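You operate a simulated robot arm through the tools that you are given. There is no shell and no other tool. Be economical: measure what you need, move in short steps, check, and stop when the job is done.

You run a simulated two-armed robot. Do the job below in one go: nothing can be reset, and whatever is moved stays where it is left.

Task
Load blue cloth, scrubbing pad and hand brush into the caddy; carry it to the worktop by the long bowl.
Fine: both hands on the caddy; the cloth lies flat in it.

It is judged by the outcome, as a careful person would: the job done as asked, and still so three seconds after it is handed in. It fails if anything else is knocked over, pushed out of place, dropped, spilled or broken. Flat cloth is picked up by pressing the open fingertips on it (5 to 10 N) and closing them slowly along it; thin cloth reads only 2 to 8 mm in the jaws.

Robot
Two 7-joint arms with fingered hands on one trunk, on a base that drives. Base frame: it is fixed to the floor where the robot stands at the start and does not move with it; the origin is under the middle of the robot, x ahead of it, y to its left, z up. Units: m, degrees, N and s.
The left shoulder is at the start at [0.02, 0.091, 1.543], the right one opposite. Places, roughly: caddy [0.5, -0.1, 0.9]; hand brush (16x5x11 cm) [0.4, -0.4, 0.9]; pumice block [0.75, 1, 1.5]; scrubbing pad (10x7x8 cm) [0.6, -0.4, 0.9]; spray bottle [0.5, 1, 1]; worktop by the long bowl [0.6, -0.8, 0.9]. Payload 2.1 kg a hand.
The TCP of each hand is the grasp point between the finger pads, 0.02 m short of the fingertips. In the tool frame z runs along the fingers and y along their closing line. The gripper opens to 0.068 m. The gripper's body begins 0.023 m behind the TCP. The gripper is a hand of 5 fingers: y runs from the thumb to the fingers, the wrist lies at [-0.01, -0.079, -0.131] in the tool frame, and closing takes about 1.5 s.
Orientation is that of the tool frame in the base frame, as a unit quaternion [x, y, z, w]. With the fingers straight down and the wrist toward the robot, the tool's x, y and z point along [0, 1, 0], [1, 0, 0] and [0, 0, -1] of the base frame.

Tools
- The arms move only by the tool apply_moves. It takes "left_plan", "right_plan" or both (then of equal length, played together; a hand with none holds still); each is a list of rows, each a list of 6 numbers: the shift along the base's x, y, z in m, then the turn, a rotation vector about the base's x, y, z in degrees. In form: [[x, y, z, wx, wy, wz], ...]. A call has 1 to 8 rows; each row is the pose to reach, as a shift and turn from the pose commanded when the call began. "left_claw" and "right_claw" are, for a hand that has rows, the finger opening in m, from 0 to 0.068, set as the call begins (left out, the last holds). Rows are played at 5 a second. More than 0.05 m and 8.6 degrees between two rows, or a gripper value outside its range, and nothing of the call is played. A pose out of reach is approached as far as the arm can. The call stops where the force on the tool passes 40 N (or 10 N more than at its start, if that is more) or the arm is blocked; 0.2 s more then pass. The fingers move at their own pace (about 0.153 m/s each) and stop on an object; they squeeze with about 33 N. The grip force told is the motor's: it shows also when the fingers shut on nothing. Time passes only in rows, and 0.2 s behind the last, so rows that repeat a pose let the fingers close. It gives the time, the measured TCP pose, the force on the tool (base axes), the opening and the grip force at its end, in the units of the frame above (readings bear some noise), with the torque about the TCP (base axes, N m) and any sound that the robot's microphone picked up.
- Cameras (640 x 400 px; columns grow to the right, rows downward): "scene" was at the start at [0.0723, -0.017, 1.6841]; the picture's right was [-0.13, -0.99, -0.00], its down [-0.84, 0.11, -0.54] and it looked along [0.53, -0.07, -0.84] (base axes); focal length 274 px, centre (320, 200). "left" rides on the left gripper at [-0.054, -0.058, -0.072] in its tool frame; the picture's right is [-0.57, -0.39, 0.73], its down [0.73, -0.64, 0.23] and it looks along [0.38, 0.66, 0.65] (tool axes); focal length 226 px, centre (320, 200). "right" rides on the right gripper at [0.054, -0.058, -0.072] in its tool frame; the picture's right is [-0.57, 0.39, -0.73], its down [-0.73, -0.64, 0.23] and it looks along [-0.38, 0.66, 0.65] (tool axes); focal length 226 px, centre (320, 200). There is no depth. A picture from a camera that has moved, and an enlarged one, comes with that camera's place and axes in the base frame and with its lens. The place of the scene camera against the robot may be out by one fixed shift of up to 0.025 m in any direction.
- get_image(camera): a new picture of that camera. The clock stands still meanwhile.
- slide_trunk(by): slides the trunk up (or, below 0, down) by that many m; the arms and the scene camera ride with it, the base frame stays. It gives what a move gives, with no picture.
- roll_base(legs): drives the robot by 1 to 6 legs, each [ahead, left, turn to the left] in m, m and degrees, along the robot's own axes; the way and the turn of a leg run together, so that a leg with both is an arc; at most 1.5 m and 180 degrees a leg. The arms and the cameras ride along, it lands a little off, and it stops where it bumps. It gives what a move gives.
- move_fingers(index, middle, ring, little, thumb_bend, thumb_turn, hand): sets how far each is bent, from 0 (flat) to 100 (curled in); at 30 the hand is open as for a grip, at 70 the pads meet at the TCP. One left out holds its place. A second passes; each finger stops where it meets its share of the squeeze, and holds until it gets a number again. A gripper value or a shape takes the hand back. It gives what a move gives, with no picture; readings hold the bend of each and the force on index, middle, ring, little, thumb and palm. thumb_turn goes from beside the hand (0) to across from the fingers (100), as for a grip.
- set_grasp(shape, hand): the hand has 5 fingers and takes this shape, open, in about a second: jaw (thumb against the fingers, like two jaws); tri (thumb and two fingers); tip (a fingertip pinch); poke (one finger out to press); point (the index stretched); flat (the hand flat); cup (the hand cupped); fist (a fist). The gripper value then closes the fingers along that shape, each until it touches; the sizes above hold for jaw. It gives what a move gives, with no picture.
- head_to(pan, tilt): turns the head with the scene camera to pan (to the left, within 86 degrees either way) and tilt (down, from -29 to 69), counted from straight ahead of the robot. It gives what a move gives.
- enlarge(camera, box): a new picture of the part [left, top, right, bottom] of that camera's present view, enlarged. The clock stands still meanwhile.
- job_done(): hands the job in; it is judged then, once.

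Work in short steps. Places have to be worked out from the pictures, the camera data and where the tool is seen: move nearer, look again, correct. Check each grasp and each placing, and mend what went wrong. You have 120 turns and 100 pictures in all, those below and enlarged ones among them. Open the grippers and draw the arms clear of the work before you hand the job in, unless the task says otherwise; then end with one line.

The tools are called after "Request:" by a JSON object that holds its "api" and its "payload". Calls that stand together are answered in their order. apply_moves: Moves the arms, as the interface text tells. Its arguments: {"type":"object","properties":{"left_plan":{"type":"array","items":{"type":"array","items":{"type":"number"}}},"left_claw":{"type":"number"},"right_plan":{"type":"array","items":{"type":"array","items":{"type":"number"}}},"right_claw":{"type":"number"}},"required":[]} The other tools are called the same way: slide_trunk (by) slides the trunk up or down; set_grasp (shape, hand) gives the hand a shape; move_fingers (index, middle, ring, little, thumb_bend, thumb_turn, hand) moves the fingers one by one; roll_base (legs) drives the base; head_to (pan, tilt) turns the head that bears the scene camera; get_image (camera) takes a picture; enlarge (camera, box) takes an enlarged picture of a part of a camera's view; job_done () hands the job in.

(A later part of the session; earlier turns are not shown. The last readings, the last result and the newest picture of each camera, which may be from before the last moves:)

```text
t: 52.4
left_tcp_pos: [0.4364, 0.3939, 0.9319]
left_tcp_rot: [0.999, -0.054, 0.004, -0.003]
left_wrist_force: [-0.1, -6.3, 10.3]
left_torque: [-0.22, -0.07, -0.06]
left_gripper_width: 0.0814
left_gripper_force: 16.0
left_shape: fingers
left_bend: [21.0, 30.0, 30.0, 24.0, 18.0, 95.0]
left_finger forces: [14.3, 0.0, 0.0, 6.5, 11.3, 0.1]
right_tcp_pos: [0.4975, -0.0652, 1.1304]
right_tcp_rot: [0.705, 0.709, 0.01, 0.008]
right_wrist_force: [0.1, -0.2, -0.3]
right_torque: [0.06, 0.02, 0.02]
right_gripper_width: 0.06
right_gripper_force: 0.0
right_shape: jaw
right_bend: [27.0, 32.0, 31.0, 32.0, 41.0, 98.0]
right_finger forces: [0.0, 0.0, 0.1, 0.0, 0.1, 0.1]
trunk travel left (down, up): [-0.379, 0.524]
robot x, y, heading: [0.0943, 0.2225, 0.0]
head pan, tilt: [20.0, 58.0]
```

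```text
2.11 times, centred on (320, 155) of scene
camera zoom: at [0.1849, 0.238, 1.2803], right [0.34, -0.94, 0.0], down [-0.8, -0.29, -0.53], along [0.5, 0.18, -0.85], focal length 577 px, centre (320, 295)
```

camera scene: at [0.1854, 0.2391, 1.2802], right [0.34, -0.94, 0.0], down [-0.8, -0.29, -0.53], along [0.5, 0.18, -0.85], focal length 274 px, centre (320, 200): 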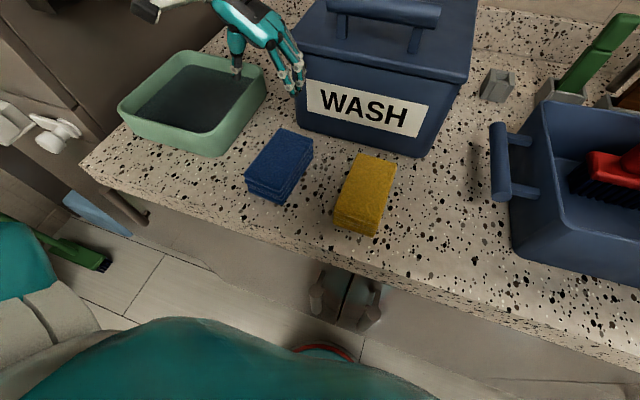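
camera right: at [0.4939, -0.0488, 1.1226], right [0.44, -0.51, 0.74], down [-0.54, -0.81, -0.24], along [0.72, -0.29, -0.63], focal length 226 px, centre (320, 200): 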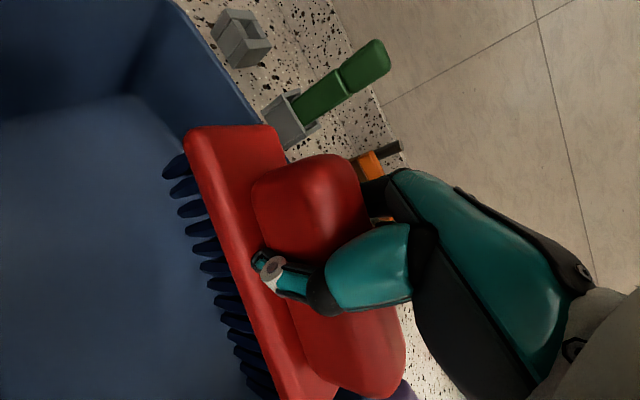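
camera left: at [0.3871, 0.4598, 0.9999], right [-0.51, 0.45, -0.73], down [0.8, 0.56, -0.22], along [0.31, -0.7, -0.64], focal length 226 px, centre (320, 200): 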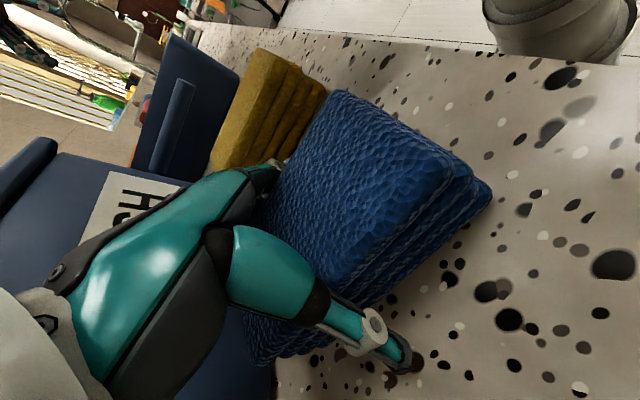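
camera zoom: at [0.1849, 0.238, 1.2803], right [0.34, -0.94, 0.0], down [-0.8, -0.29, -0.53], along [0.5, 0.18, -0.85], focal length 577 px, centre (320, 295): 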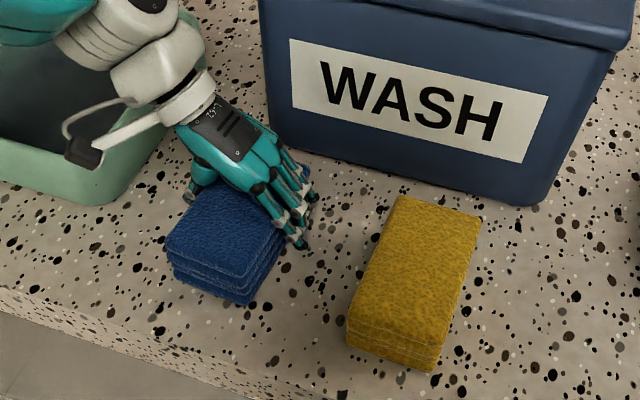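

Thumb and fingers now press the stack's sides and it holds its form. Squeeze to full grip.

Request:
{"api": "move_fingers", "payload": {"hand": "left", "index": 45, "middle": 45, "ring": 45, "little": 45, "thumb_bend": 45}}

Request:
{"api": "enlarge", "payload": {"camera": "scene", "box": [200, 60, 440, 250]}}

```text
t: 53.4
left_tcp_pos: [0.4358, 0.3943, 0.9325]
left_tcp_rot: [0.999, -0.053, 0.004, -0.002]
left_wrist_force: [1.9, -7.4, 24.0]
left_torque: [-0.4, -0.08, -0.4]
left_gripper_width: 0.075
left_gripper_force: 36.5
left_shape: fingers
left_bend: [23.0, 38.0, 38.0, 39.0, 21.0, 94.0]
left_finger forces: [21.9, 3.2, 3.9, 13.3, 31.2, 0.0]
right_tcp_pos: [0.4982, -0.0662, 1.1316]
right_tcp_rot: [0.705, 0.709, 0.008, 0.008]
right_wrist_force: [-0.3, -0.5, -0.7]
right_torque: [-0.02, 0.01, 0.02]
right_gripper_width: 0.0601
right_gripper_force: 0.1
right_shape: jaw
right_bend: [27.0, 32.0, 31.0, 32.0, 41.0, 98.0]
right_finger forces: [0.0, 0.0, 0.0, 0.1, 0.0, 0.0]
trunk travel left (down, up): [-0.379, 0.524]
robot x, y, heading: [0.0993, 0.2237, 0.0]
head pan, tilt: [20.0, 58.0]
```

```text
2.11 times, centred on (320, 155) of scene
camera zoom: at [0.1842, 0.2375, 1.2805], right [0.34, -0.94, 0.0], down [-0.8, -0.29, -0.53], along [0.5, 0.18, -0.85], focal length 577 px, centre (320, 295)
```

zoom: 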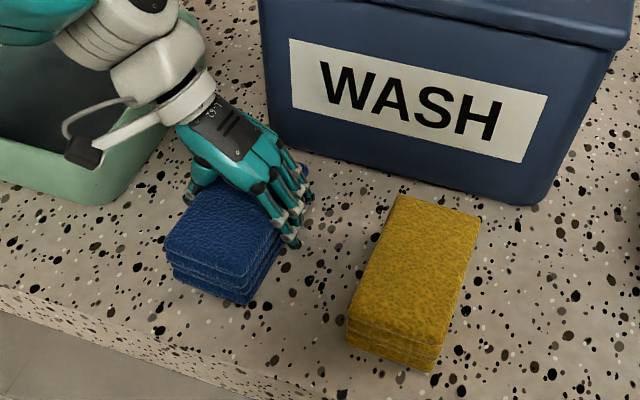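

36 N grip, width 75 mm. Lift slowly 4 cm and check.

Request:
{"api": "apply_moves", "payload": {"left_plan": [[0, 0, 0.005, 0, 0, 0], [0, 0, 0.012, 0, 0, 0], [0, 0, 0.02, 0, 0, 0], [0, 0, 0.03, 0, 0, 0], [0, 0, 0.04, 0, 0, 0]]}}

Request:
{"api": "enlarge", "payload": {"camera": "scene", "box": [200, 60, 440, 250]}}

Request:
{"api": "get_image", "payload": {"camera": "left"}}

```text
t: 54.6
left_tcp_pos: [0.4358, 0.3958, 0.9724]
left_tcp_rot: [0.999, -0.054, 0.003, -0.003]
left_wrist_force: [-0.1, 0.3, -0.9]
left_torque: [0.04, 0.01, -0.01]
left_gripper_width: 0.073
left_gripper_force: 26.1
left_shape: fingers
left_bend: [26.0, 41.0, 41.0, 41.0, 23.0, 91.0]
left_finger forces: [14.8, 2.5, 2.1, 6.7, 25.5, 0.1]
right_tcp_pos: [0.4991, -0.0637, 1.1328]
right_tcp_rot: [0.704, 0.71, 0.009, 0.008]
right_wrist_force: [0.4, 0.1, 0.0]
right_torque: [0.02, 0.02, -0.03]
right_gripper_width: 0.0601
right_gripper_force: 0.1
right_shape: jaw
right_bend: [27.0, 32.0, 31.0, 32.0, 41.0, 98.0]
right_finger forces: [0.0, 0.1, 0.1, 0.1, 0.0, 0.0]
trunk travel left (down, up): [-0.379, 0.524]
robot x, y, heading: [0.0969, 0.2221, 0.0]
head pan, tilt: [20.0, 58.0]
```

```text
2.11 times, centred on (320, 155) of scene
camera zoom: at [0.1854, 0.2392, 1.2802], right [0.34, -0.94, 0.0], down [-0.8, -0.29, -0.53], along [0.5, 0.18, -0.85], focal length 577 px, centre (320, 295)
```

zoom: 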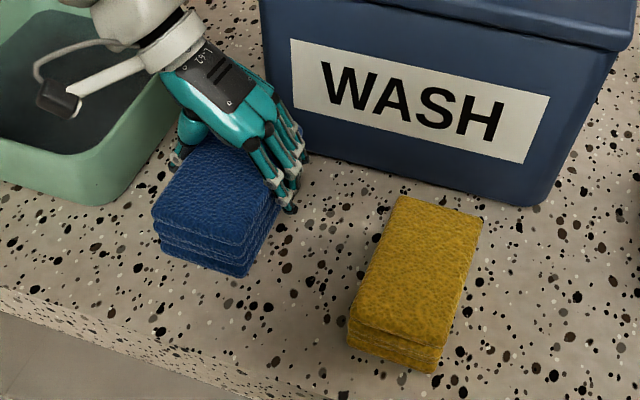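

```text
50 pictures are left
camera left: at [0.3877, 0.4591, 1.0445], right [-0.52, 0.45, -0.73], down [0.8, 0.56, -0.22], along [0.31, -0.7, -0.65], focal length 226 px, centre (320, 200)
```

left: 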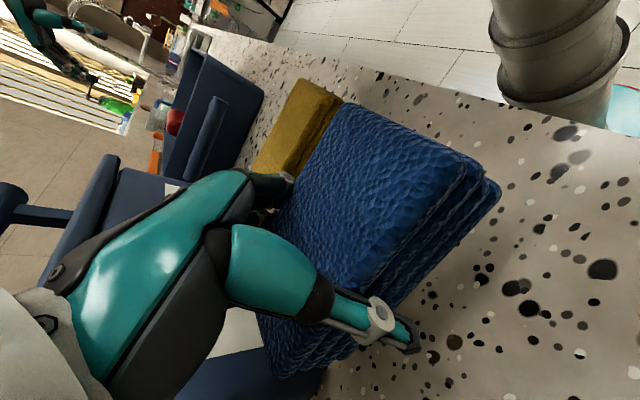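

The folded cloth lifts whole and flat. Raise it above the rim height and then roll right toward the caddy.

Request:
{"api": "apply_moves", "payload": {"left_plan": [[0, 0, 0.03, 0, 0, 0], [0, 0, 0.06, 0, 0, 0], [0, 0, 0.09, 0, 0, 0], [0, 0, 0.12, 0, 0, 0], [0, 0, 0.13, 0, 0, 0]]}}

Request:
{"api": "roll_base", "payload": {"legs": [[0, -0.3, 0]]}}

Request:
{"api": "head_to", "payload": {"pan": 0, "tilt": 58}}

Request:
{"api": "get_image", "payload": {"camera": "scene"}}

Request:
{"api": "get_image", "payload": {"camera": "left"}}

```text
t: 55.8
left_tcp_pos: [0.4361, 0.3942, 1.102]
left_tcp_rot: [0.999, -0.054, 0.002, -0.003]
left_wrist_force: [-0.1, -0.6, -0.6]
left_torque: [0.02, -0.03, 0.01]
left_gripper_width: 0.0724
left_gripper_force: 24.1
left_shape: fingers
left_bend: [26.0, 41.0, 41.0, 41.0, 23.0, 91.0]
left_finger forces: [13.9, 2.3, 1.9, 6.3, 23.9, 0.0]
right_tcp_pos: [0.499, -0.0632, 1.131]
right_tcp_rot: [0.705, 0.709, 0.008, 0.007]
right_wrist_force: [-0.3, -0.4, 0.7]
right_torque: [-0.01, 0.01, 0.01]
right_gripper_width: 0.0603
right_gripper_force: 0.0
right_shape: jaw
right_bend: [27.0, 32.0, 31.0, 32.0, 41.0, 98.0]
right_finger forces: [0.0, 0.0, 0.0, 0.0, 0.0, 0.1]
trunk travel left (down, up): [-0.379, 0.524]
robot x, y, heading: [0.0902, 0.2211, 0.2]
head pan, tilt: [20.0, 58.0]
```

```text
t: 57.9
left_tcp_pos: [0.4358, 0.0944, 1.1017]
left_tcp_rot: [0.999, -0.053, 0.004, -0.003]
left_wrist_force: [0.1, 0.1, -1.0]
left_torque: [0.03, 0.01, -0.02]
left_gripper_width: 0.0721
left_gripper_force: 24.4
left_shape: fingers
left_bend: [26.0, 41.0, 41.0, 41.0, 23.0, 91.0]
left_finger forces: [13.9, 2.3, 1.9, 6.2, 23.9, 0.0]
right_tcp_pos: [0.4985, -0.3641, 1.1318]
right_tcp_rot: [0.706, 0.708, 0.009, 0.007]
right_wrist_force: [0.3, 0.3, 0.2]
right_torque: [0.01, 0.02, 0.02]
right_gripper_width: 0.06
right_gripper_force: 0.1
right_shape: jaw
right_bend: [27.0, 32.0, 31.0, 32.0, 41.0, 98.0]
right_finger forces: [0.0, 0.1, 0.1, 0.0, 0.0, 0.0]
trunk travel left (down, up): [-0.379, 0.524]
robot x, y, heading: [0.0963, -0.0777, -0.2]
head pan, tilt: [20.0, 58.0]
```

```text
t: 58.7
left_tcp_pos: [0.4356, 0.0937, 1.1024]
left_tcp_rot: [0.999, -0.054, 0.004, -0.003]
left_wrist_force: [0.3, -1.2, -0.4]
left_torque: [-0.03, -0.03, -0.01]
left_gripper_width: 0.0725
left_gripper_force: 24.0
left_shape: fingers
left_bend: [26.0, 41.0, 41.0, 41.0, 23.0, 91.0]
left_finger forces: [14.0, 2.3, 1.9, 6.1, 23.8, 0.1]
right_tcp_pos: [0.4983, -0.3649, 1.1315]
right_tcp_rot: [0.705, 0.709, 0.009, 0.007]
right_wrist_force: [0.1, 0.5, 0.4]
right_torque: [0.02, 0.0, 0.05]
right_gripper_width: 0.0598
right_gripper_force: 0.0
right_shape: jaw
right_bend: [27.0, 32.0, 31.0, 32.0, 41.0, 98.0]
right_finger forces: [0.0, 0.0, 0.0, 0.1, 0.0, 0.1]
trunk travel left (down, up): [-0.379, 0.524]
robot x, y, heading: [0.0958, -0.076, 0.1]
head pan, tilt: [0.0, 58.0]
```

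```text
49 pictures are left
camera scene: at [0.1894, -0.0848, 1.2802], right [0.0, -1.0, 0.0], down [-0.85, 0.0, -0.53], along [0.53, 0.0, -0.85], focal length 274 px, centre (320, 200)
```

scene: 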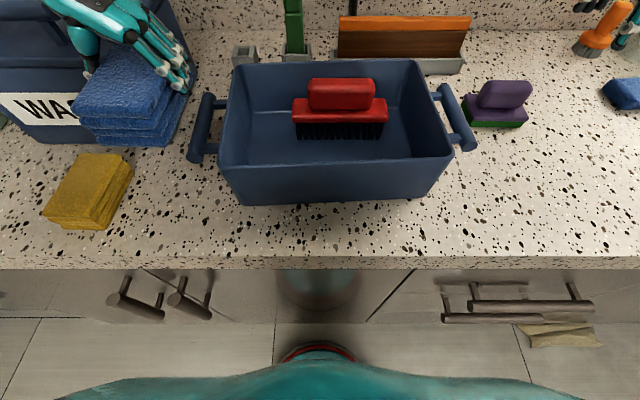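

```text
48 pictures are left
camera left: at [0.3876, 0.1588, 1.1743], right [-0.52, 0.45, -0.73], down [0.8, 0.56, -0.22], along [0.31, -0.7, -0.65], focal length 226 px, centre (320, 200)
```

left: 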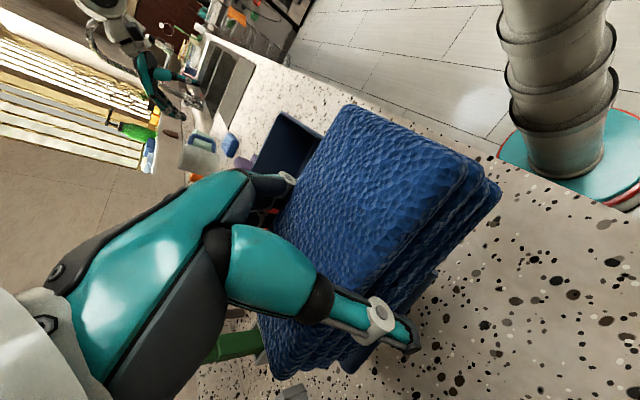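

Caddy is square to the robot. The brush leaves a front strip ≈11 cm deep, so the cloth goes there with its long side along y: I roll right 0.1 m and turn the left hand back to 0° above the caddy.

Request:
{"api": "roll_base", "payload": {"legs": [[0, -0.1, 0]]}}

Request:
{"api": "apply_moves", "payload": {"left_plan": [[0.005, 0, 0, 0, 0, 8], [0.01, 0, 0, 0, 0, 16], [0.015, 0, 0, 0, 0, 24], [0.02, 0, 0, 0, 0, 32], [0.025, 0, 0, 0, 0, 40], [0.03, 0, 0, 0, 0, 48], [0.035, 0, 0, 0, 0, 56], [0.04, 0, 0, 0, 0, 64]]}}

Request:
{"api": "apply_moves", "payload": {"left_plan": [[0.005, 0, 0, 0, 0, 8], [0.01, 0, 0, 0, 0, 16], [0.01, 0, 0, 0, 0, 24], [0.01, 0, 0, 0, 0, 32]]}}

Request:
{"api": "get_image", "payload": {"camera": "scene"}}

Request:
{"api": "get_image", "payload": {"camera": "left"}}

```text
t: 59.9
left_tcp_pos: [0.4355, -0.0058, 1.1038]
left_tcp_rot: [0.999, -0.053, 0.003, -0.003]
left_wrist_force: [0.8, 0.2, -1.1]
left_torque: [0.0, -0.02, 0.03]
left_gripper_width: 0.0722
left_gripper_force: 24.0
left_shape: fingers
left_bend: [26.0, 41.0, 41.0, 41.0, 23.0, 91.0]
left_finger forces: [14.0, 2.3, 1.9, 6.2, 23.8, 0.0]
right_tcp_pos: [0.4988, -0.4646, 1.1311]
right_tcp_rot: [0.704, 0.71, 0.008, 0.007]
right_wrist_force: [-0.2, 0.3, -0.1]
right_torque: [-0.02, -0.01, 0.02]
right_gripper_width: 0.0599
right_gripper_force: 0.1
right_shape: jaw
right_bend: [27.0, 32.0, 31.0, 32.0, 41.0, 98.0]
right_finger forces: [0.0, 0.0, 0.1, 0.0, 0.0, 0.0]
trunk travel left (down, up): [-0.379, 0.524]
robot x, y, heading: [0.0926, -0.1778, -0.3]
head pan, tilt: [0.0, 58.0]
```

```text
t: 61.7
left_tcp_pos: [0.4758, -0.0046, 1.1025]
left_tcp_rot: [0.875, 0.485, 0.002, -0.004]
left_wrist_force: [0.0, -0.1, -0.6]
left_torque: [-0.02, 0.02, 0.0]
left_gripper_width: 0.0716
left_gripper_force: 22.3
left_shape: fingers
left_bend: [27.0, 41.0, 41.0, 41.0, 24.0, 91.0]
left_finger forces: [13.0, 2.2, 1.8, 5.8, 22.2, 0.0]
right_tcp_pos: [0.4991, -0.4654, 1.1312]
right_tcp_rot: [0.705, 0.71, 0.009, 0.008]
right_wrist_force: [0.5, 1.0, 0.0]
right_torque: [-0.01, 0.01, 0.01]
right_gripper_width: 0.0598
right_gripper_force: 0.0
right_shape: jaw
right_bend: [27.0, 32.0, 31.0, 32.0, 41.0, 98.0]
right_finger forces: [0.0, 0.0, 0.1, 0.1, 0.1, 0.1]
trunk travel left (down, up): [-0.379, 0.524]
robot x, y, heading: [0.0963, -0.1791, 0.1]
head pan, tilt: [0.0, 58.0]
```

```text
t: 62.7
left_tcp_pos: [0.4852, -0.0041, 1.102]
left_tcp_rot: [0.707, 0.707, 0.0, -0.003]
left_wrist_force: [0.1, 0.0, -1.2]
left_torque: [-0.02, 0.01, 0.01]
left_gripper_width: 0.0716
left_gripper_force: 22.0
left_shape: fingers
left_bend: [27.0, 41.0, 41.0, 41.0, 24.0, 91.0]
left_finger forces: [12.6, 2.1, 1.7, 5.6, 21.6, 0.0]
right_tcp_pos: [0.4989, -0.4642, 1.13]
right_tcp_rot: [0.705, 0.71, 0.009, 0.007]
right_wrist_force: [0.1, 0.0, -0.5]
right_torque: [0.01, 0.02, 0.05]
right_gripper_width: 0.0599
right_gripper_force: 0.1
right_shape: jaw
right_bend: [27.0, 32.0, 31.0, 32.0, 41.0, 98.0]
right_finger forces: [0.1, 0.0, 0.1, 0.0, 0.0, 0.0]
trunk travel left (down, up): [-0.379, 0.524]
robot x, y, heading: [0.0939, -0.1806, 0.0]
head pan, tilt: [0.0, 58.0]
```

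```text
47 pictures are left
camera scene: at [0.1892, -0.1848, 1.2802], right [0.0, -1.0, 0.0], down [-0.85, 0.0, -0.53], along [0.53, 0.0, -0.85], focal length 274 px, centre (320, 200)
```

scene: 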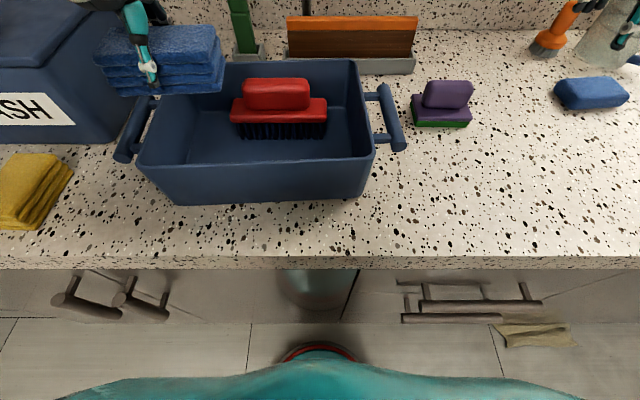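

```text
46 pictures are left
camera left: at [0.4278, -0.0593, 1.1744], right [-0.39, -0.56, -0.73], down [-0.64, 0.73, -0.22], along [0.66, 0.38, -0.65], focal length 226 px, centre (320, 200)
```

left: 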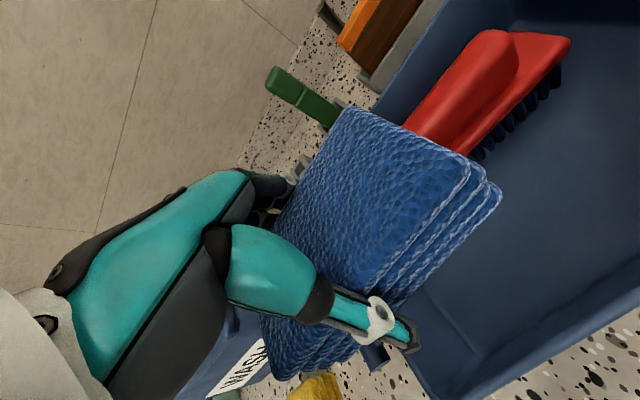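

From the left camera: brush plate front at x≈0.54, caddy front rim ≈0.415 — my x=0.485 is centred. Shift 2 cm right and descend part way.

Request:
{"api": "apply_moves", "payload": {"left_plan": [[0, -0.012, 0, 0, 0, 0], [-0.001, -0.022, -0.01, 0, 0, 0], [-0.001, -0.022, -0.04, 0, 0, 0], [-0.001, -0.022, -0.07, 0, 0, 0], [-0.001, -0.022, -0.095, 0, 0, 0], [-0.001, -0.022, -0.095, 0, 0, 0]]}}

Request:
{"api": "get_image", "payload": {"camera": "scene"}}

Request:
{"api": "get_image", "payload": {"camera": "left"}}

```text
t: 64.1
left_tcp_pos: [0.483, -0.0275, 1.007]
left_tcp_rot: [0.708, 0.706, 0.001, -0.005]
left_wrist_force: [0.0, 1.5, -0.1]
left_torque: [0.06, -0.01, 0.0]
left_gripper_width: 0.0708
left_gripper_force: 19.7
left_shape: fingers
left_bend: [27.0, 41.0, 42.0, 41.0, 26.0, 91.0]
left_finger forces: [11.6, 2.1, 1.6, 5.0, 19.8, 0.1]
right_tcp_pos: [0.499, -0.4635, 1.1311]
right_tcp_rot: [0.705, 0.709, 0.009, 0.007]
right_wrist_force: [-0.2, -0.5, -0.5]
right_torque: [0.0, 0.01, 0.0]
right_gripper_width: 0.0597
right_gripper_force: 0.1
right_shape: jaw
right_bend: [27.0, 32.0, 31.0, 32.0, 41.0, 98.0]
right_finger forces: [0.1, 0.0, 0.0, 0.0, 0.1, 0.0]
trunk travel left (down, up): [-0.379, 0.524]
robot x, y, heading: [0.0941, -0.1807, 0.1]
head pan, tilt: [0.0, 58.0]
```

```text
45 pictures are left
camera scene: at [0.1893, -0.1847, 1.2802], right [0.0, -1.0, 0.0], down [-0.85, 0.0, -0.53], along [0.53, 0.0, -0.85], focal length 274 px, centre (320, 200)
```

scene: 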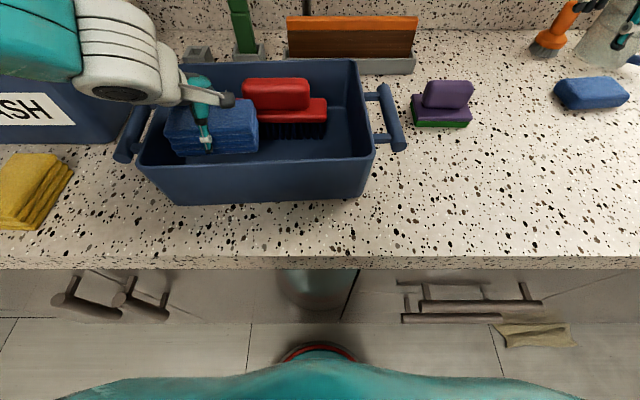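

```text
44 pictures are left
camera left: at [0.426, -0.0818, 1.0798], right [-0.39, -0.56, -0.73], down [-0.64, 0.74, -0.22], along [0.66, 0.38, -0.65], focal length 226 px, centre (320, 200)
```

left: 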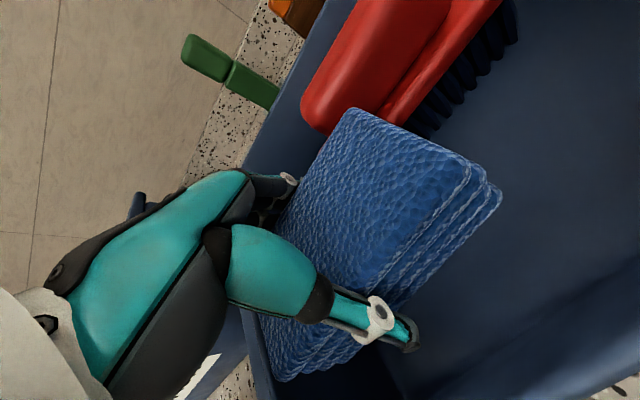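

Going well; shift 6 mm right for the left wall and lower further.

Request:
{"api": "apply_moves", "payload": {"left_plan": [[0, -0.007, -0.01, 0, 0, 0], [0, -0.007, -0.03, 0, 0, 0], [0, -0.007, -0.045, 0, 0, 0], [0, -0.007, -0.055, 0, 0, 0], [0, -0.007, -0.062, 0, 0, 0]]}}

Request:
{"api": "enlarge", "payload": {"camera": "scene", "box": [100, 40, 420, 230]}}

```text
t: 65.3
left_tcp_pos: [0.4842, -0.0335, 0.9454]
left_tcp_rot: [0.708, 0.706, 0.002, -0.004]
left_wrist_force: [-0.8, 0.5, 0.3]
left_torque: [-0.07, -0.05, 0.02]
left_gripper_width: 0.0702
left_gripper_force: 20.2
left_shape: fingers
left_bend: [28.0, 41.0, 42.0, 42.0, 26.0, 91.0]
left_finger forces: [12.4, 2.1, 1.7, 4.3, 19.9, 0.0]
right_tcp_pos: [0.4987, -0.4652, 1.1319]
right_tcp_rot: [0.705, 0.709, 0.009, 0.007]
right_wrist_force: [0.0, -0.1, -0.3]
right_torque: [0.0, -0.04, -0.01]
right_gripper_width: 0.0598
right_gripper_force: 0.2
right_shape: jaw
right_bend: [27.0, 32.0, 31.0, 32.0, 41.0, 98.0]
right_finger forces: [0.0, 0.1, 0.0, 0.0, 0.0, 0.0]
trunk travel left (down, up): [-0.379, 0.524]
robot x, y, heading: [0.0948, -0.1751, 0.0]
head pan, tilt: [0.0, 58.0]
```

```text
2.00 times, centred on (260, 135) of scene
camera zoom: at [0.1891, -0.1847, 1.2803], right [0.0, -1.0, 0.0], down [-0.85, 0.0, -0.53], along [0.53, 0.0, -0.85], focal length 548 px, centre (440, 330)
```

zoom: 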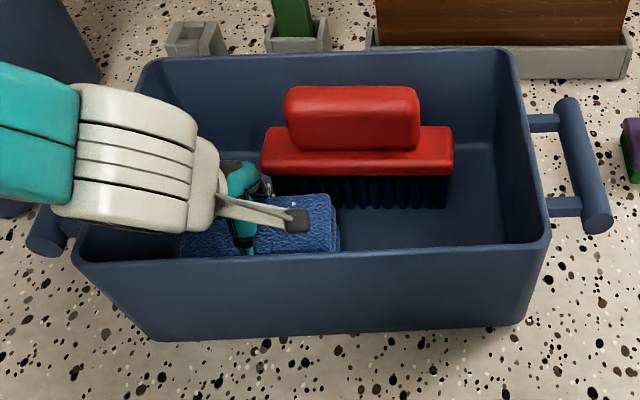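

Nearly at the floor; continue in millimetres until upward force appears.

Request:
{"api": "apply_moves", "payload": {"left_plan": [[0, 0, -0.004, 0, 0, 0], [0, 0, -0.008, 0, 0, 0], [0, 0, -0.011, 0, 0, 0]]}}

```text
t: 65.9
left_tcp_pos: [0.4834, -0.0342, 0.9416]
left_tcp_rot: [0.708, 0.706, 0.005, 0.002]
left_wrist_force: [-8.2, 2.6, 28.4]
left_torque: [0.02, -0.11, -0.06]
left_gripper_width: 0.072
left_gripper_force: 28.1
left_shape: fingers
left_bend: [27.0, 41.0, 41.0, 42.0, 20.0, 91.0]
left_finger forces: [14.5, 2.2, 1.6, 5.7, 32.2, 0.1]
right_tcp_pos: [0.4953, -0.4647, 1.1327]
right_tcp_rot: [0.705, 0.709, 0.009, 0.009]
right_wrist_force: [0.5, -0.2, -0.4]
right_torque: [-0.01, 0.02, 0.01]
right_gripper_width: 0.0596
right_gripper_force: 0.1
right_shape: jaw
right_bend: [27.0, 32.0, 31.0, 32.0, 41.0, 98.0]
right_finger forces: [0.0, 0.0, 0.1, 0.1, 0.0, 0.1]
trunk travel left (down, up): [-0.379, 0.524]
robot x, y, heading: [0.0944, -0.1772, 0.0]
head pan, tilt: [0.0, 58.0]
stopped in row 3 (left hand): the force on the tool passed its limit at 44 N (the readings are from after the stop); the commanded pose is now the measured one
```

Floor reached. Rise 6 mm to relieve the tips, then open the fingers just enough.

Request:
{"api": "apply_moves", "payload": {"left_plan": [[0, 0, 0.003, 0, 0, 0], [0, 0, 0.006, 0, 0, 0]]}}

Request:
{"api": "move_fingers", "payload": {"hand": "left", "index": 16, "middle": 20, "ring": 20, "little": 16, "thumb_bend": 14}}

Request:
{"api": "apply_moves", "payload": {"left_plan": [[0, 0, 0.005, 0, 0, 0], [0, 0, 0.015, 0, 0, 0], [0, 0, 0.025, 0, 0, 0]]}}

Request:
{"api": "enlarge", "payload": {"camera": "scene", "box": [100, 40, 420, 230]}}

Request:
{"api": "get_image", "payload": {"camera": "left"}}

```text
t: 66.5
left_tcp_pos: [0.4855, -0.0342, 0.9437]
left_tcp_rot: [0.708, 0.706, 0.002, -0.002]
left_wrist_force: [0.1, -0.5, 0.8]
left_torque: [-0.08, -0.03, -0.01]
left_gripper_width: 0.0704
left_gripper_force: 19.8
left_shape: fingers
left_bend: [28.0, 41.0, 41.0, 42.0, 24.0, 91.0]
left_finger forces: [11.9, 2.2, 1.8, 4.4, 19.7, 0.1]
right_tcp_pos: [0.4987, -0.4636, 1.1308]
right_tcp_rot: [0.705, 0.709, 0.009, 0.007]
right_wrist_force: [0.2, 0.3, -0.2]
right_torque: [0.01, 0.02, 0.02]
right_gripper_width: 0.0598
right_gripper_force: 0.1
right_shape: jaw
right_bend: [27.0, 32.0, 31.0, 32.0, 41.0, 98.0]
right_finger forces: [0.0, 0.1, 0.0, 0.0, 0.1, 0.1]
trunk travel left (down, up): [-0.379, 0.524]
robot x, y, heading: [0.0942, -0.1737, -0.3]
head pan, tilt: [0.0, 58.0]
```

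```text
t: 67.5
left_tcp_pos: [0.4856, -0.0339, 0.9451]
left_tcp_rot: [0.708, 0.707, 0.003, -0.001]
left_wrist_force: [-1.4, 0.4, -0.1]
left_torque: [0.02, 0.04, 0.05]
left_gripper_width: 0.0843
left_gripper_force: 0.4
left_shape: fingers
left_bend: [16.0, 20.0, 20.0, 16.0, 13.0, 96.0]
left_finger forces: [0.1, 0.3, 0.0, 0.0, 0.2, 0.0]
right_tcp_pos: [0.4989, -0.4642, 1.1312]
right_tcp_rot: [0.705, 0.709, 0.008, 0.007]
right_wrist_force: [0.4, -1.3, 0.0]
right_torque: [-0.02, 0.01, 0.0]
right_gripper_width: 0.0598
right_gripper_force: 0.1
right_shape: jaw
right_bend: [27.0, 32.0, 31.0, 32.0, 41.0, 98.0]
right_finger forces: [0.1, 0.0, 0.0, 0.0, 0.0, 0.1]
trunk travel left (down, up): [-0.379, 0.524]
robot x, y, heading: [0.0925, -0.1788, -0.2]
head pan, tilt: [0.0, 58.0]
```

```text
t: 68.3
left_tcp_pos: [0.4847, -0.035, 0.9693]
left_tcp_rot: [0.708, 0.706, 0.002, -0.001]
left_wrist_force: [0.1, 0.1, -0.5]
left_torque: [0.0, -0.03, -0.01]
left_gripper_width: 0.0841
left_gripper_force: 0.1
left_shape: fingers
left_bend: [16.0, 20.0, 20.0, 16.0, 14.0, 96.0]
left_finger forces: [0.1, 0.1, 0.0, 0.0, 0.0, 0.0]
right_tcp_pos: [0.4986, -0.4648, 1.1309]
right_tcp_rot: [0.704, 0.71, 0.009, 0.007]
right_wrist_force: [0.4, 0.6, -0.3]
right_torque: [0.0, -0.02, 0.0]
right_gripper_width: 0.06
right_gripper_force: 0.2
right_shape: jaw
right_bend: [27.0, 32.0, 31.0, 32.0, 41.0, 98.0]
right_finger forces: [0.0, 0.1, 0.1, 0.0, 0.0, 0.0]
trunk travel left (down, up): [-0.379, 0.524]
robot x, y, heading: [0.0958, -0.1797, -0.1]
head pan, tilt: [0.0, 58.0]
```

```text
2.00 times, centred on (260, 135) of scene
camera zoom: at [0.1892, -0.1847, 1.2802], right [0.0, -1.0, 0.0], down [-0.85, 0.0, -0.53], along [0.53, 0.0, -0.85], focal length 548 px, centre (440, 330)
```

zoom: 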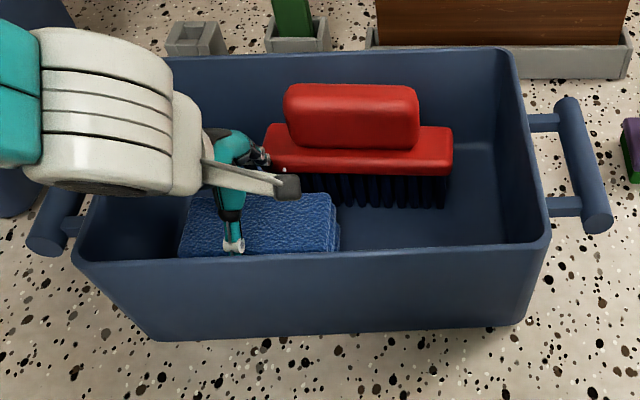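

```text
41 pictures are left
camera left: at [0.4274, -0.0883, 1.0419], right [-0.39, -0.56, -0.73], down [-0.64, 0.74, -0.23], along [0.67, 0.38, -0.64], focal length 226 px, centre (320, 200)
```

left: 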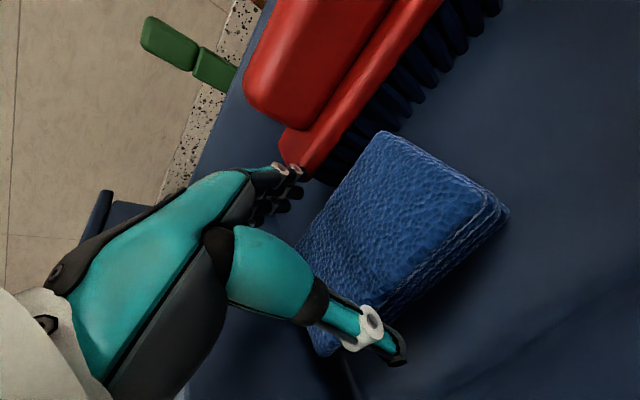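

The cloth lies flat and released. Raise the left hand out, and look at the pad with the right camera.

Request:
{"api": "apply_moves", "payload": {"left_plan": [[0, 0, 0.03, 0, 0, 0], [0, 0, 0.07, 0, 0, 0], [0, 0.01, 0.11, 0, 0, 0], [-0.01, 0.03, 0.14, 0, 0, 0], [-0.04, 0.06, 0.15, 0, 0, 0], [-0.07, 0.09, 0.15, 0, 0, 0]]}}

Request:
{"api": "get_image", "payload": {"camera": "right"}}

Request:
{"api": "get_image", "payload": {"camera": "scene"}}

```text
t: 69.7
left_tcp_pos: [0.4148, 0.0566, 1.1193]
left_tcp_rot: [0.709, 0.705, 0.003, 0.0]
left_wrist_force: [-0.3, -0.7, -0.1]
left_torque: [0.01, -0.01, 0.03]
left_gripper_width: 0.084
left_gripper_force: 0.1
left_shape: fingers
left_bend: [16.0, 20.0, 20.0, 16.0, 14.0, 96.0]
left_finger forces: [0.1, 0.1, 0.0, 0.0, 0.0, 0.0]
right_tcp_pos: [0.4983, -0.4646, 1.1322]
right_tcp_rot: [0.704, 0.71, 0.008, 0.008]
right_wrist_force: [-0.3, -0.4, -0.4]
right_torque: [0.01, -0.01, -0.01]
right_gripper_width: 0.0598
right_gripper_force: 0.1
right_shape: jaw
right_bend: [27.0, 32.0, 31.0, 32.0, 41.0, 98.0]
right_finger forces: [0.1, 0.0, 0.0, 0.1, 0.0, 0.0]
trunk travel left (down, up): [-0.379, 0.524]
robot x, y, heading: [0.0954, -0.1808, 0.1]
head pan, tilt: [0.0, 58.0]
```

```text
40 pictures are left
camera right: at [0.4387, -0.41, 1.2027], right [0.37, -0.56, 0.74], down [-0.63, -0.74, -0.24], along [0.68, -0.37, -0.63], focal length 226 px, centre (320, 200)
```

right: 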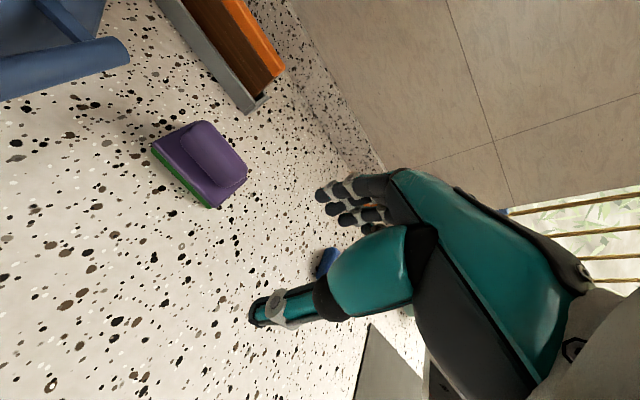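

```text
39 pictures are left
camera scene: at [0.189, -0.1845, 1.2802], right [0.0, -1.0, 0.0], down [-0.85, 0.0, -0.53], along [0.53, 0.0, -0.85], focal length 274 px, centre (320, 200)
```

scene: 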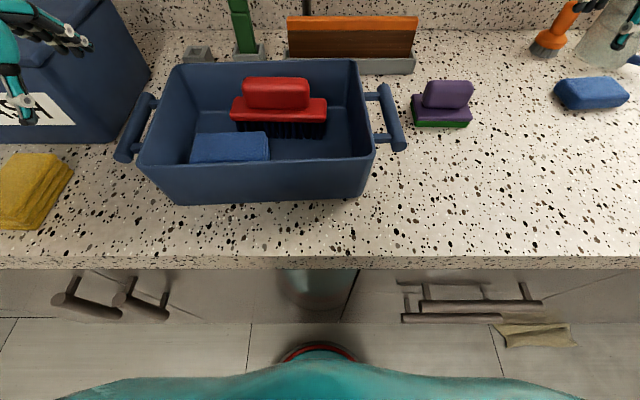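

Cloth flat at left front, brush behind. Pad handle: centre ≈[0.603,-0.404], top ≈0.965, yaw ≈−8°. Move the right hand above it.

Request:
{"api": "apply_moves", "payload": {"right_plan": [[0.03, 0.02, -0.01, 0, 0, 0], [0.06, 0.04, -0.03, 0, 0, -3], [0.09, 0.055, -0.05, 0, 0, -6], [0.103, 0.06, -0.08, 0, 0, -8], [0.103, 0.06, -0.11, 0, 0, -8], [0.103, 0.06, -0.11, 0, 0, -8]], "right_claw": 0.068}}

Request:
{"api": "get_image", "payload": {"camera": "right"}}

Request:
{"api": "enlarge", "payload": {"camera": "scene", "box": [360, 20, 560, 150]}}

```text
t: 71.1
left_tcp_pos: [0.4144, 0.0562, 1.1189]
left_tcp_rot: [0.708, 0.706, 0.002, -0.001]
left_wrist_force: [-0.3, 0.2, -0.5]
left_torque: [-0.01, -0.01, -0.03]
left_gripper_width: 0.0841
left_gripper_force: 0.0
left_shape: fingers
left_bend: [16.0, 20.0, 20.0, 16.0, 14.0, 96.0]
left_finger forces: [0.1, 0.0, 0.1, 0.0, 0.0, 0.0]
right_tcp_pos: [0.5988, -0.4046, 1.0222]
right_tcp_rot: [0.752, 0.66, 0.008, 0.008]
right_wrist_force: [0.0, 0.1, 0.0]
right_torque: [0.0, -0.02, 0.0]
right_gripper_width: 0.0682
right_gripper_force: 0.0
right_shape: jaw
right_bend: [30.0, 30.0, 30.0, 30.0, 30.0, 98.0]
right_finger forces: [0.0, 0.0, 0.1, 0.0, 0.1, 0.0]
trunk travel left (down, up): [-0.379, 0.524]
robot x, y, heading: [0.0948, -0.1783, -0.0]
head pan, tilt: [0.0, 58.0]
```

```text
38 pictures are left
camera right: at [0.5478, -0.3418, 1.0933], right [0.29, -0.61, 0.74], down [-0.73, -0.64, -0.24], along [0.62, -0.46, -0.63], focal length 226 px, centre (320, 200)
```

right: 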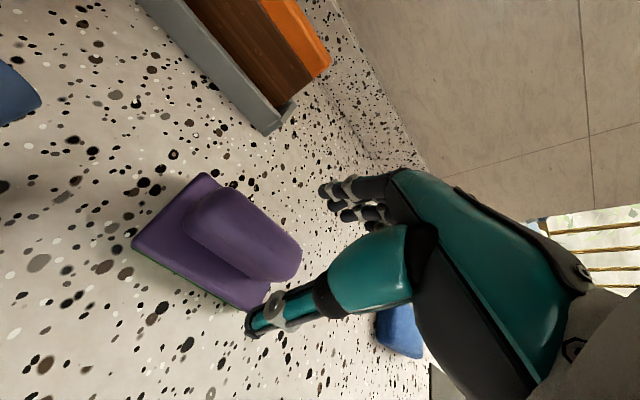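

```text
3.08 times, centred on (460, 85) of scene
camera zoom: at [0.1892, -0.1846, 1.2802], right [0.0, -1.0, 0.0], down [-0.85, 0.0, -0.53], along [0.53, 0.0, -0.85], focal length 843 px, centre (-111, 554)
```

zoom: 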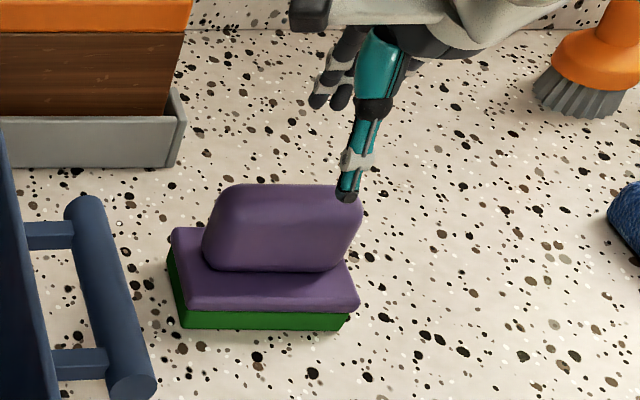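

Pad handle refined to [0.608,-0.393]. Correct and descend around it.

Request:
{"api": "apply_moves", "payload": {"right_plan": [[0.009, 0.012, 0, 0, 0, 0], [0.009, 0.012, -0.025, 0, 0, 0], [0.009, 0.012, -0.05, 0, 0, 0], [0.009, 0.012, -0.068, 0, 0, 0], [0.009, 0.012, -0.068, 0, 0, 0]]}}

Request:
{"api": "enlarge", "payload": {"camera": "scene", "box": [360, 20, 560, 150]}}

```text
t: 72.3
left_tcp_pos: [0.4155, 0.0562, 1.1193]
left_tcp_rot: [0.708, 0.706, 0.003, 0.0]
left_wrist_force: [0.0, 0.7, 0.4]
left_torque: [0.02, -0.01, 0.0]
left_gripper_width: 0.084
left_gripper_force: 0.0
left_shape: fingers
left_bend: [16.0, 20.0, 20.0, 16.0, 14.0, 96.0]
left_finger forces: [0.1, 0.0, 0.0, 0.0, 0.0, 0.0]
right_tcp_pos: [0.5813, -0.3979, 0.9688]
right_tcp_rot: [0.752, 0.659, 0.008, 0.008]
right_wrist_force: [0.3, -0.2, 0.2]
right_torque: [0.0, 0.01, -0.02]
right_gripper_width: 0.0682
right_gripper_force: 0.0
right_shape: jaw
right_bend: [30.0, 30.0, 30.0, 30.0, 30.0, 98.0]
right_finger forces: [0.6, 0.1, 0.0, 0.0, 0.1, 0.1]
right hand out of reach, approached as far as the arm can: row 1, 2, 3, 4, 5
trunk travel left (down, up): [-0.379, 0.524]
robot x, y, heading: [0.0954, -0.1781, -0.0]
head pan, tilt: [0.0, 58.0]
```

```text
3.08 times, centred on (460, 85) of scene
camera zoom: at [0.1893, -0.1847, 1.2802], right [0.0, -1.0, 0.0], down [-0.85, 0.0, -0.53], along [0.53, 0.0, -0.85], focal length 843 px, centre (-111, 554)
```

zoom: 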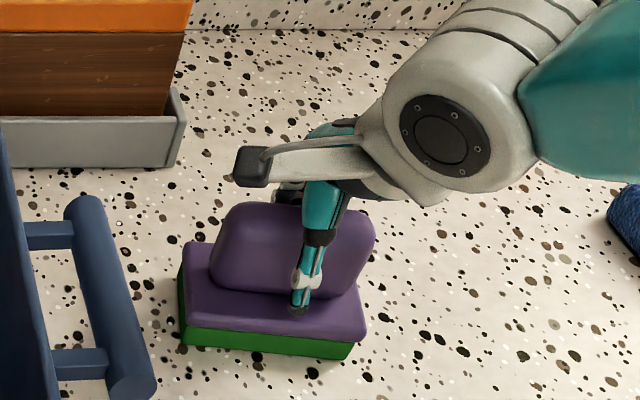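

Arm is at its x limit, but the hand straddles the handle (it pulled the pad a little closer). I lower via the trunk 14 mm, then close.

Request:
{"api": "slide_trunk", "payload": {"by": -0.014}}

Request:
{"api": "apply_moves", "payload": {"right_plan": [[0, 0, 0, 0, 0, 0], [0, 0, 0, 0, 0, 0], [0, 0, 0, 0, 0, 0], [0, 0, 0, 0, 0, 0], [0, 0, 0, 0, 0, 0], [0, 0, 0, 0, 0, 0], [0, 0, 0, 0, 0, 0]], "right_claw": 0}}

Request:
{"api": "enlarge", "payload": {"camera": "scene", "box": [360, 20, 560, 150]}}

```text
t: 73.0
left_tcp_pos: [0.4159, 0.0555, 1.1056]
left_tcp_rot: [0.709, 0.706, 0.003, -0.001]
left_wrist_force: [-0.1, 0.4, -0.7]
left_torque: [-0.01, -0.03, -0.01]
left_gripper_width: 0.0839
left_gripper_force: 0.0
left_shape: fingers
left_bend: [16.0, 20.0, 20.0, 16.0, 14.0, 96.0]
left_finger forces: [0.0, 0.0, 0.1, 0.0, 0.0, 0.1]
right_tcp_pos: [0.5799, -0.3988, 0.9545]
right_tcp_rot: [0.753, 0.658, 0.009, 0.007]
right_wrist_force: [1.9, -0.3, 4.6]
right_torque: [-0.04, -0.02, 0.03]
right_gripper_width: 0.068
right_gripper_force: 0.0
right_shape: jaw
right_bend: [29.0, 30.0, 30.0, 29.0, 30.0, 98.0]
right_finger forces: [2.7, 0.0, 0.0, 1.5, 0.0, 0.0]
trunk travel left (down, up): [-0.365, 0.538]
robot x, y, heading: [0.0942, -0.1763, 0.1]
head pan, tilt: [0.0, 58.0]
```

```text
t: 74.5
left_tcp_pos: [0.4144, 0.0556, 1.107]
left_tcp_rot: [0.708, 0.706, 0.003, -0.001]
left_wrist_force: [0.2, 0.7, -0.3]
left_torque: [0.06, -0.01, 0.02]
left_gripper_width: 0.0837
left_gripper_force: 0.0
left_shape: fingers
left_bend: [16.0, 20.0, 20.0, 16.0, 14.0, 96.0]
left_finger forces: [0.1, 0.0, 0.0, 0.0, 0.0, 0.0]
right_tcp_pos: [0.5809, -0.3975, 0.9548]
right_tcp_rot: [0.752, 0.659, 0.008, 0.007]
right_wrist_force: [0.4, 0.7, 7.4]
right_torque: [-0.06, 0.23, 0.08]
right_gripper_width: 0.0323
right_gripper_force: 32.9
right_shape: jaw
right_bend: [46.0, 44.0, 39.0, 33.0, 74.0, 100.0]
right_finger forces: [17.3, 7.4, 0.6, 4.3, 28.0, 0.1]
trunk travel left (down, up): [-0.365, 0.538]
robot x, y, heading: [0.095, -0.1792, 0.1]
head pan, tilt: [0.0, 58.0]
```

```text
3.08 times, centred on (460, 85) of scene
camera zoom: at [0.1904, -0.1844, 1.2662], right [0.0, -1.0, 0.0], down [-0.85, 0.0, -0.53], along [0.53, 0.0, -0.85], focal length 843 px, centre (-111, 554)
```

zoom: 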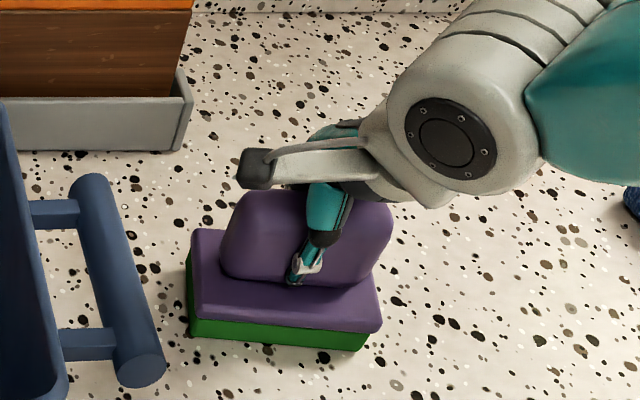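

Handle gripped (32 mm, 33 N). Lift.

Request:
{"api": "apply_moves", "payload": {"right_plan": [[0, 0, 0.015, 0, 0, 0], [-0.01, 0, 0.04, 0, 0, 0], [-0.02, 0, 0.08, 0, 0, 0], [-0.03, 0, 0.12, 0, 0, 0], [-0.04, 0, 0.15, 0, 0, 0], [-0.05, 0, 0.17, 0, 0, 0]]}}

Request:
{"api": "get_image", "payload": {"camera": "scene"}}

Request:
{"api": "get_image", "payload": {"camera": "right"}}

```text
t: 76.0
left_tcp_pos: [0.4169, 0.0564, 1.1057]
left_tcp_rot: [0.708, 0.706, 0.003, -0.001]
left_wrist_force: [0.0, 0.3, -0.4]
left_torque: [0.01, 0.0, 0.02]
left_gripper_width: 0.0841
left_gripper_force: 0.1
left_shape: fingers
left_bend: [16.0, 20.0, 20.0, 16.0, 14.0, 96.0]
left_finger forces: [0.1, 0.0, 0.1, 0.0, 0.0, 0.0]
right_tcp_pos: [0.5296, -0.3985, 1.1236]
right_tcp_rot: [0.752, 0.659, 0.009, 0.009]
right_wrist_force: [0.2, -0.5, -1.4]
right_torque: [0.03, 0.0, 0.02]
right_gripper_width: 0.0325
right_gripper_force: 33.3
right_shape: jaw
right_bend: [46.0, 43.0, 39.0, 46.0, 76.0, 100.0]
right_finger forces: [15.6, 8.9, 0.5, 0.7, 25.5, 0.0]
trunk travel left (down, up): [-0.365, 0.538]
robot x, y, heading: [0.0936, -0.1772, -0.1]
head pan, tilt: [0.0, 58.0]
```

```text
34 pictures are left
camera scene: at [0.1909, -0.1847, 1.2661], right [0.0, -1.0, 0.0], down [-0.85, 0.0, -0.53], along [0.53, 0.0, -0.85], focal length 274 px, centre (320, 200)
```

scene: 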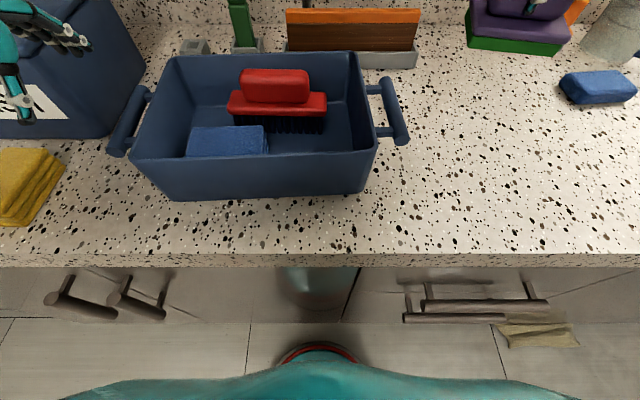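

```text
33 pictures are left
camera right: at [0.479, -0.3363, 1.1958], right [0.29, -0.61, 0.74], down [-0.73, -0.64, -0.24], along [0.62, -0.46, -0.63], focal length 226 px, centre (320, 200)
```

right: 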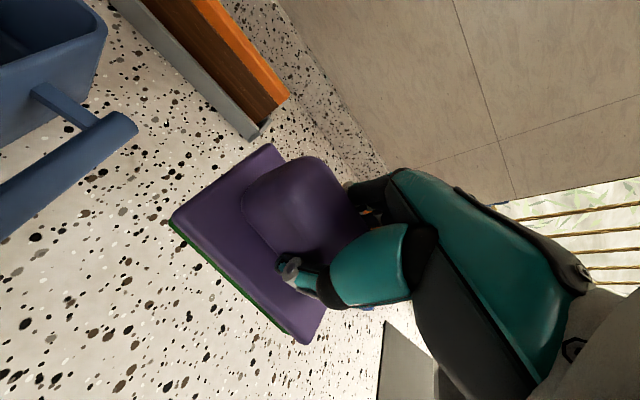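

Pad held. Its yaw ≈−11°. I roll left 0.17 m, then position it over the caddy's right front.

Request:
{"api": "roll_base", "payload": {"legs": [[0, 0.17, 0]]}}

Request:
{"api": "apply_moves", "payload": {"right_plan": [[-0.02, 0.02, 0, 0, 0, 4], [-0.04, 0.04, 0, 0, 0, 8], [-0.059, 0.055, 0, 0, 0, 11], [-0.059, 0.055, -0.02, 0, 0, 11], [-0.059, 0.055, -0.04, 0, 0, 11]]}}

Request:
{"api": "get_image", "payload": {"camera": "scene"}}

Request:
{"api": "get_image", "payload": {"camera": "right"}}

```text
t: 77.4
left_tcp_pos: [0.4159, 0.2246, 1.1061]
left_tcp_rot: [0.709, 0.705, 0.003, -0.001]
left_wrist_force: [0.3, 0.5, 0.5]
left_torque: [0.01, 0.04, 0.0]
left_gripper_width: 0.0837
left_gripper_force: 0.1
left_shape: fingers
left_bend: [16.0, 20.0, 20.0, 16.0, 14.0, 96.0]
left_finger forces: [0.1, 0.1, 0.0, 0.1, 0.0, 0.0]
right_tcp_pos: [0.53, -0.2308, 1.1239]
right_tcp_rot: [0.752, 0.659, 0.007, 0.008]
right_wrist_force: [0.8, 0.2, -1.4]
right_torque: [-0.01, 0.03, 0.01]
right_gripper_width: 0.0324
right_gripper_force: 32.7
right_shape: jaw
right_bend: [46.0, 43.0, 39.0, 46.0, 76.0, 100.0]
right_finger forces: [15.5, 9.0, 0.5, 0.7, 25.5, 0.0]
trunk travel left (down, up): [-0.365, 0.538]
robot x, y, heading: [0.0972, -0.009, -0.1]
head pan, tilt: [0.0, 58.0]
```

```text
t: 78.6
left_tcp_pos: [0.4163, 0.2246, 1.1053]
left_tcp_rot: [0.708, 0.706, 0.003, 0.0]
left_wrist_force: [0.7, 0.0, 0.2]
left_torque: [-0.02, -0.01, -0.02]
left_gripper_width: 0.0842
left_gripper_force: 0.0
left_shape: fingers
left_bend: [16.0, 20.0, 20.0, 16.0, 14.0, 96.0]
left_finger forces: [0.0, 0.0, 0.0, 0.0, 0.1, 0.1]
right_tcp_pos: [0.4717, -0.1755, 1.0839]
right_tcp_rot: [0.685, 0.728, 0.009, 0.006]
right_wrist_force: [0.3, 0.0, -1.3]
right_torque: [-0.02, -0.01, 0.0]
right_gripper_width: 0.0328
right_gripper_force: 33.1
right_shape: jaw
right_bend: [46.0, 43.0, 39.0, 46.0, 76.0, 100.0]
right_finger forces: [15.5, 9.1, 0.5, 0.6, 25.5, 0.0]
trunk travel left (down, up): [-0.365, 0.538]
robot x, y, heading: [0.0968, -0.01, -0.1]
head pan, tilt: [0.0, 58.0]
```

```text
32 pictures are left
camera scene: at [0.1912, -0.0159, 1.2661], right [0.0, -1.0, 0.0], down [-0.85, 0.0, -0.53], along [0.53, 0.0, -0.85], focal length 274 px, centre (320, 200)
```

scene: 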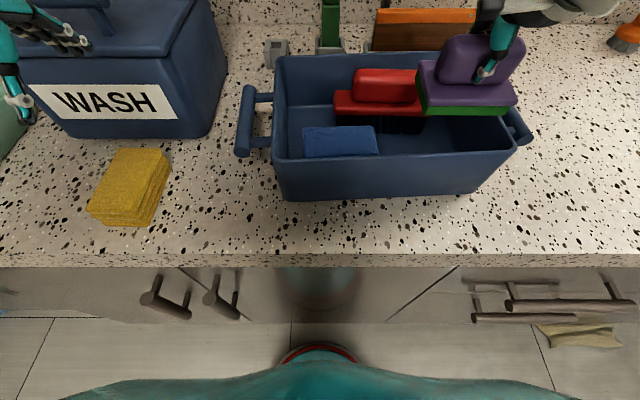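

```text
31 pictures are left
camera right: at [0.4099, -0.1235, 1.1549], right [0.4, -0.54, 0.74], down [-0.59, -0.77, -0.24], along [0.7, -0.34, -0.63], focal length 226 px, centre (320, 200)
```

right: 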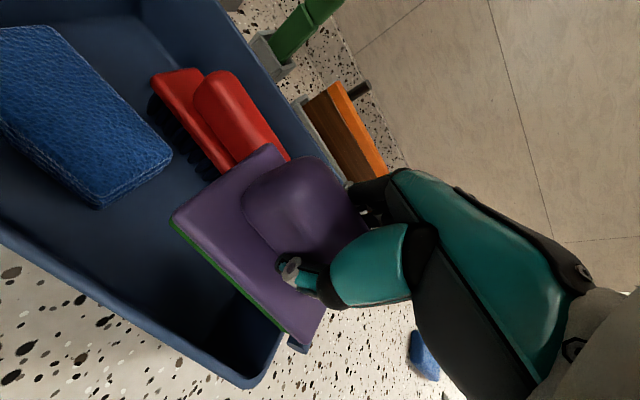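

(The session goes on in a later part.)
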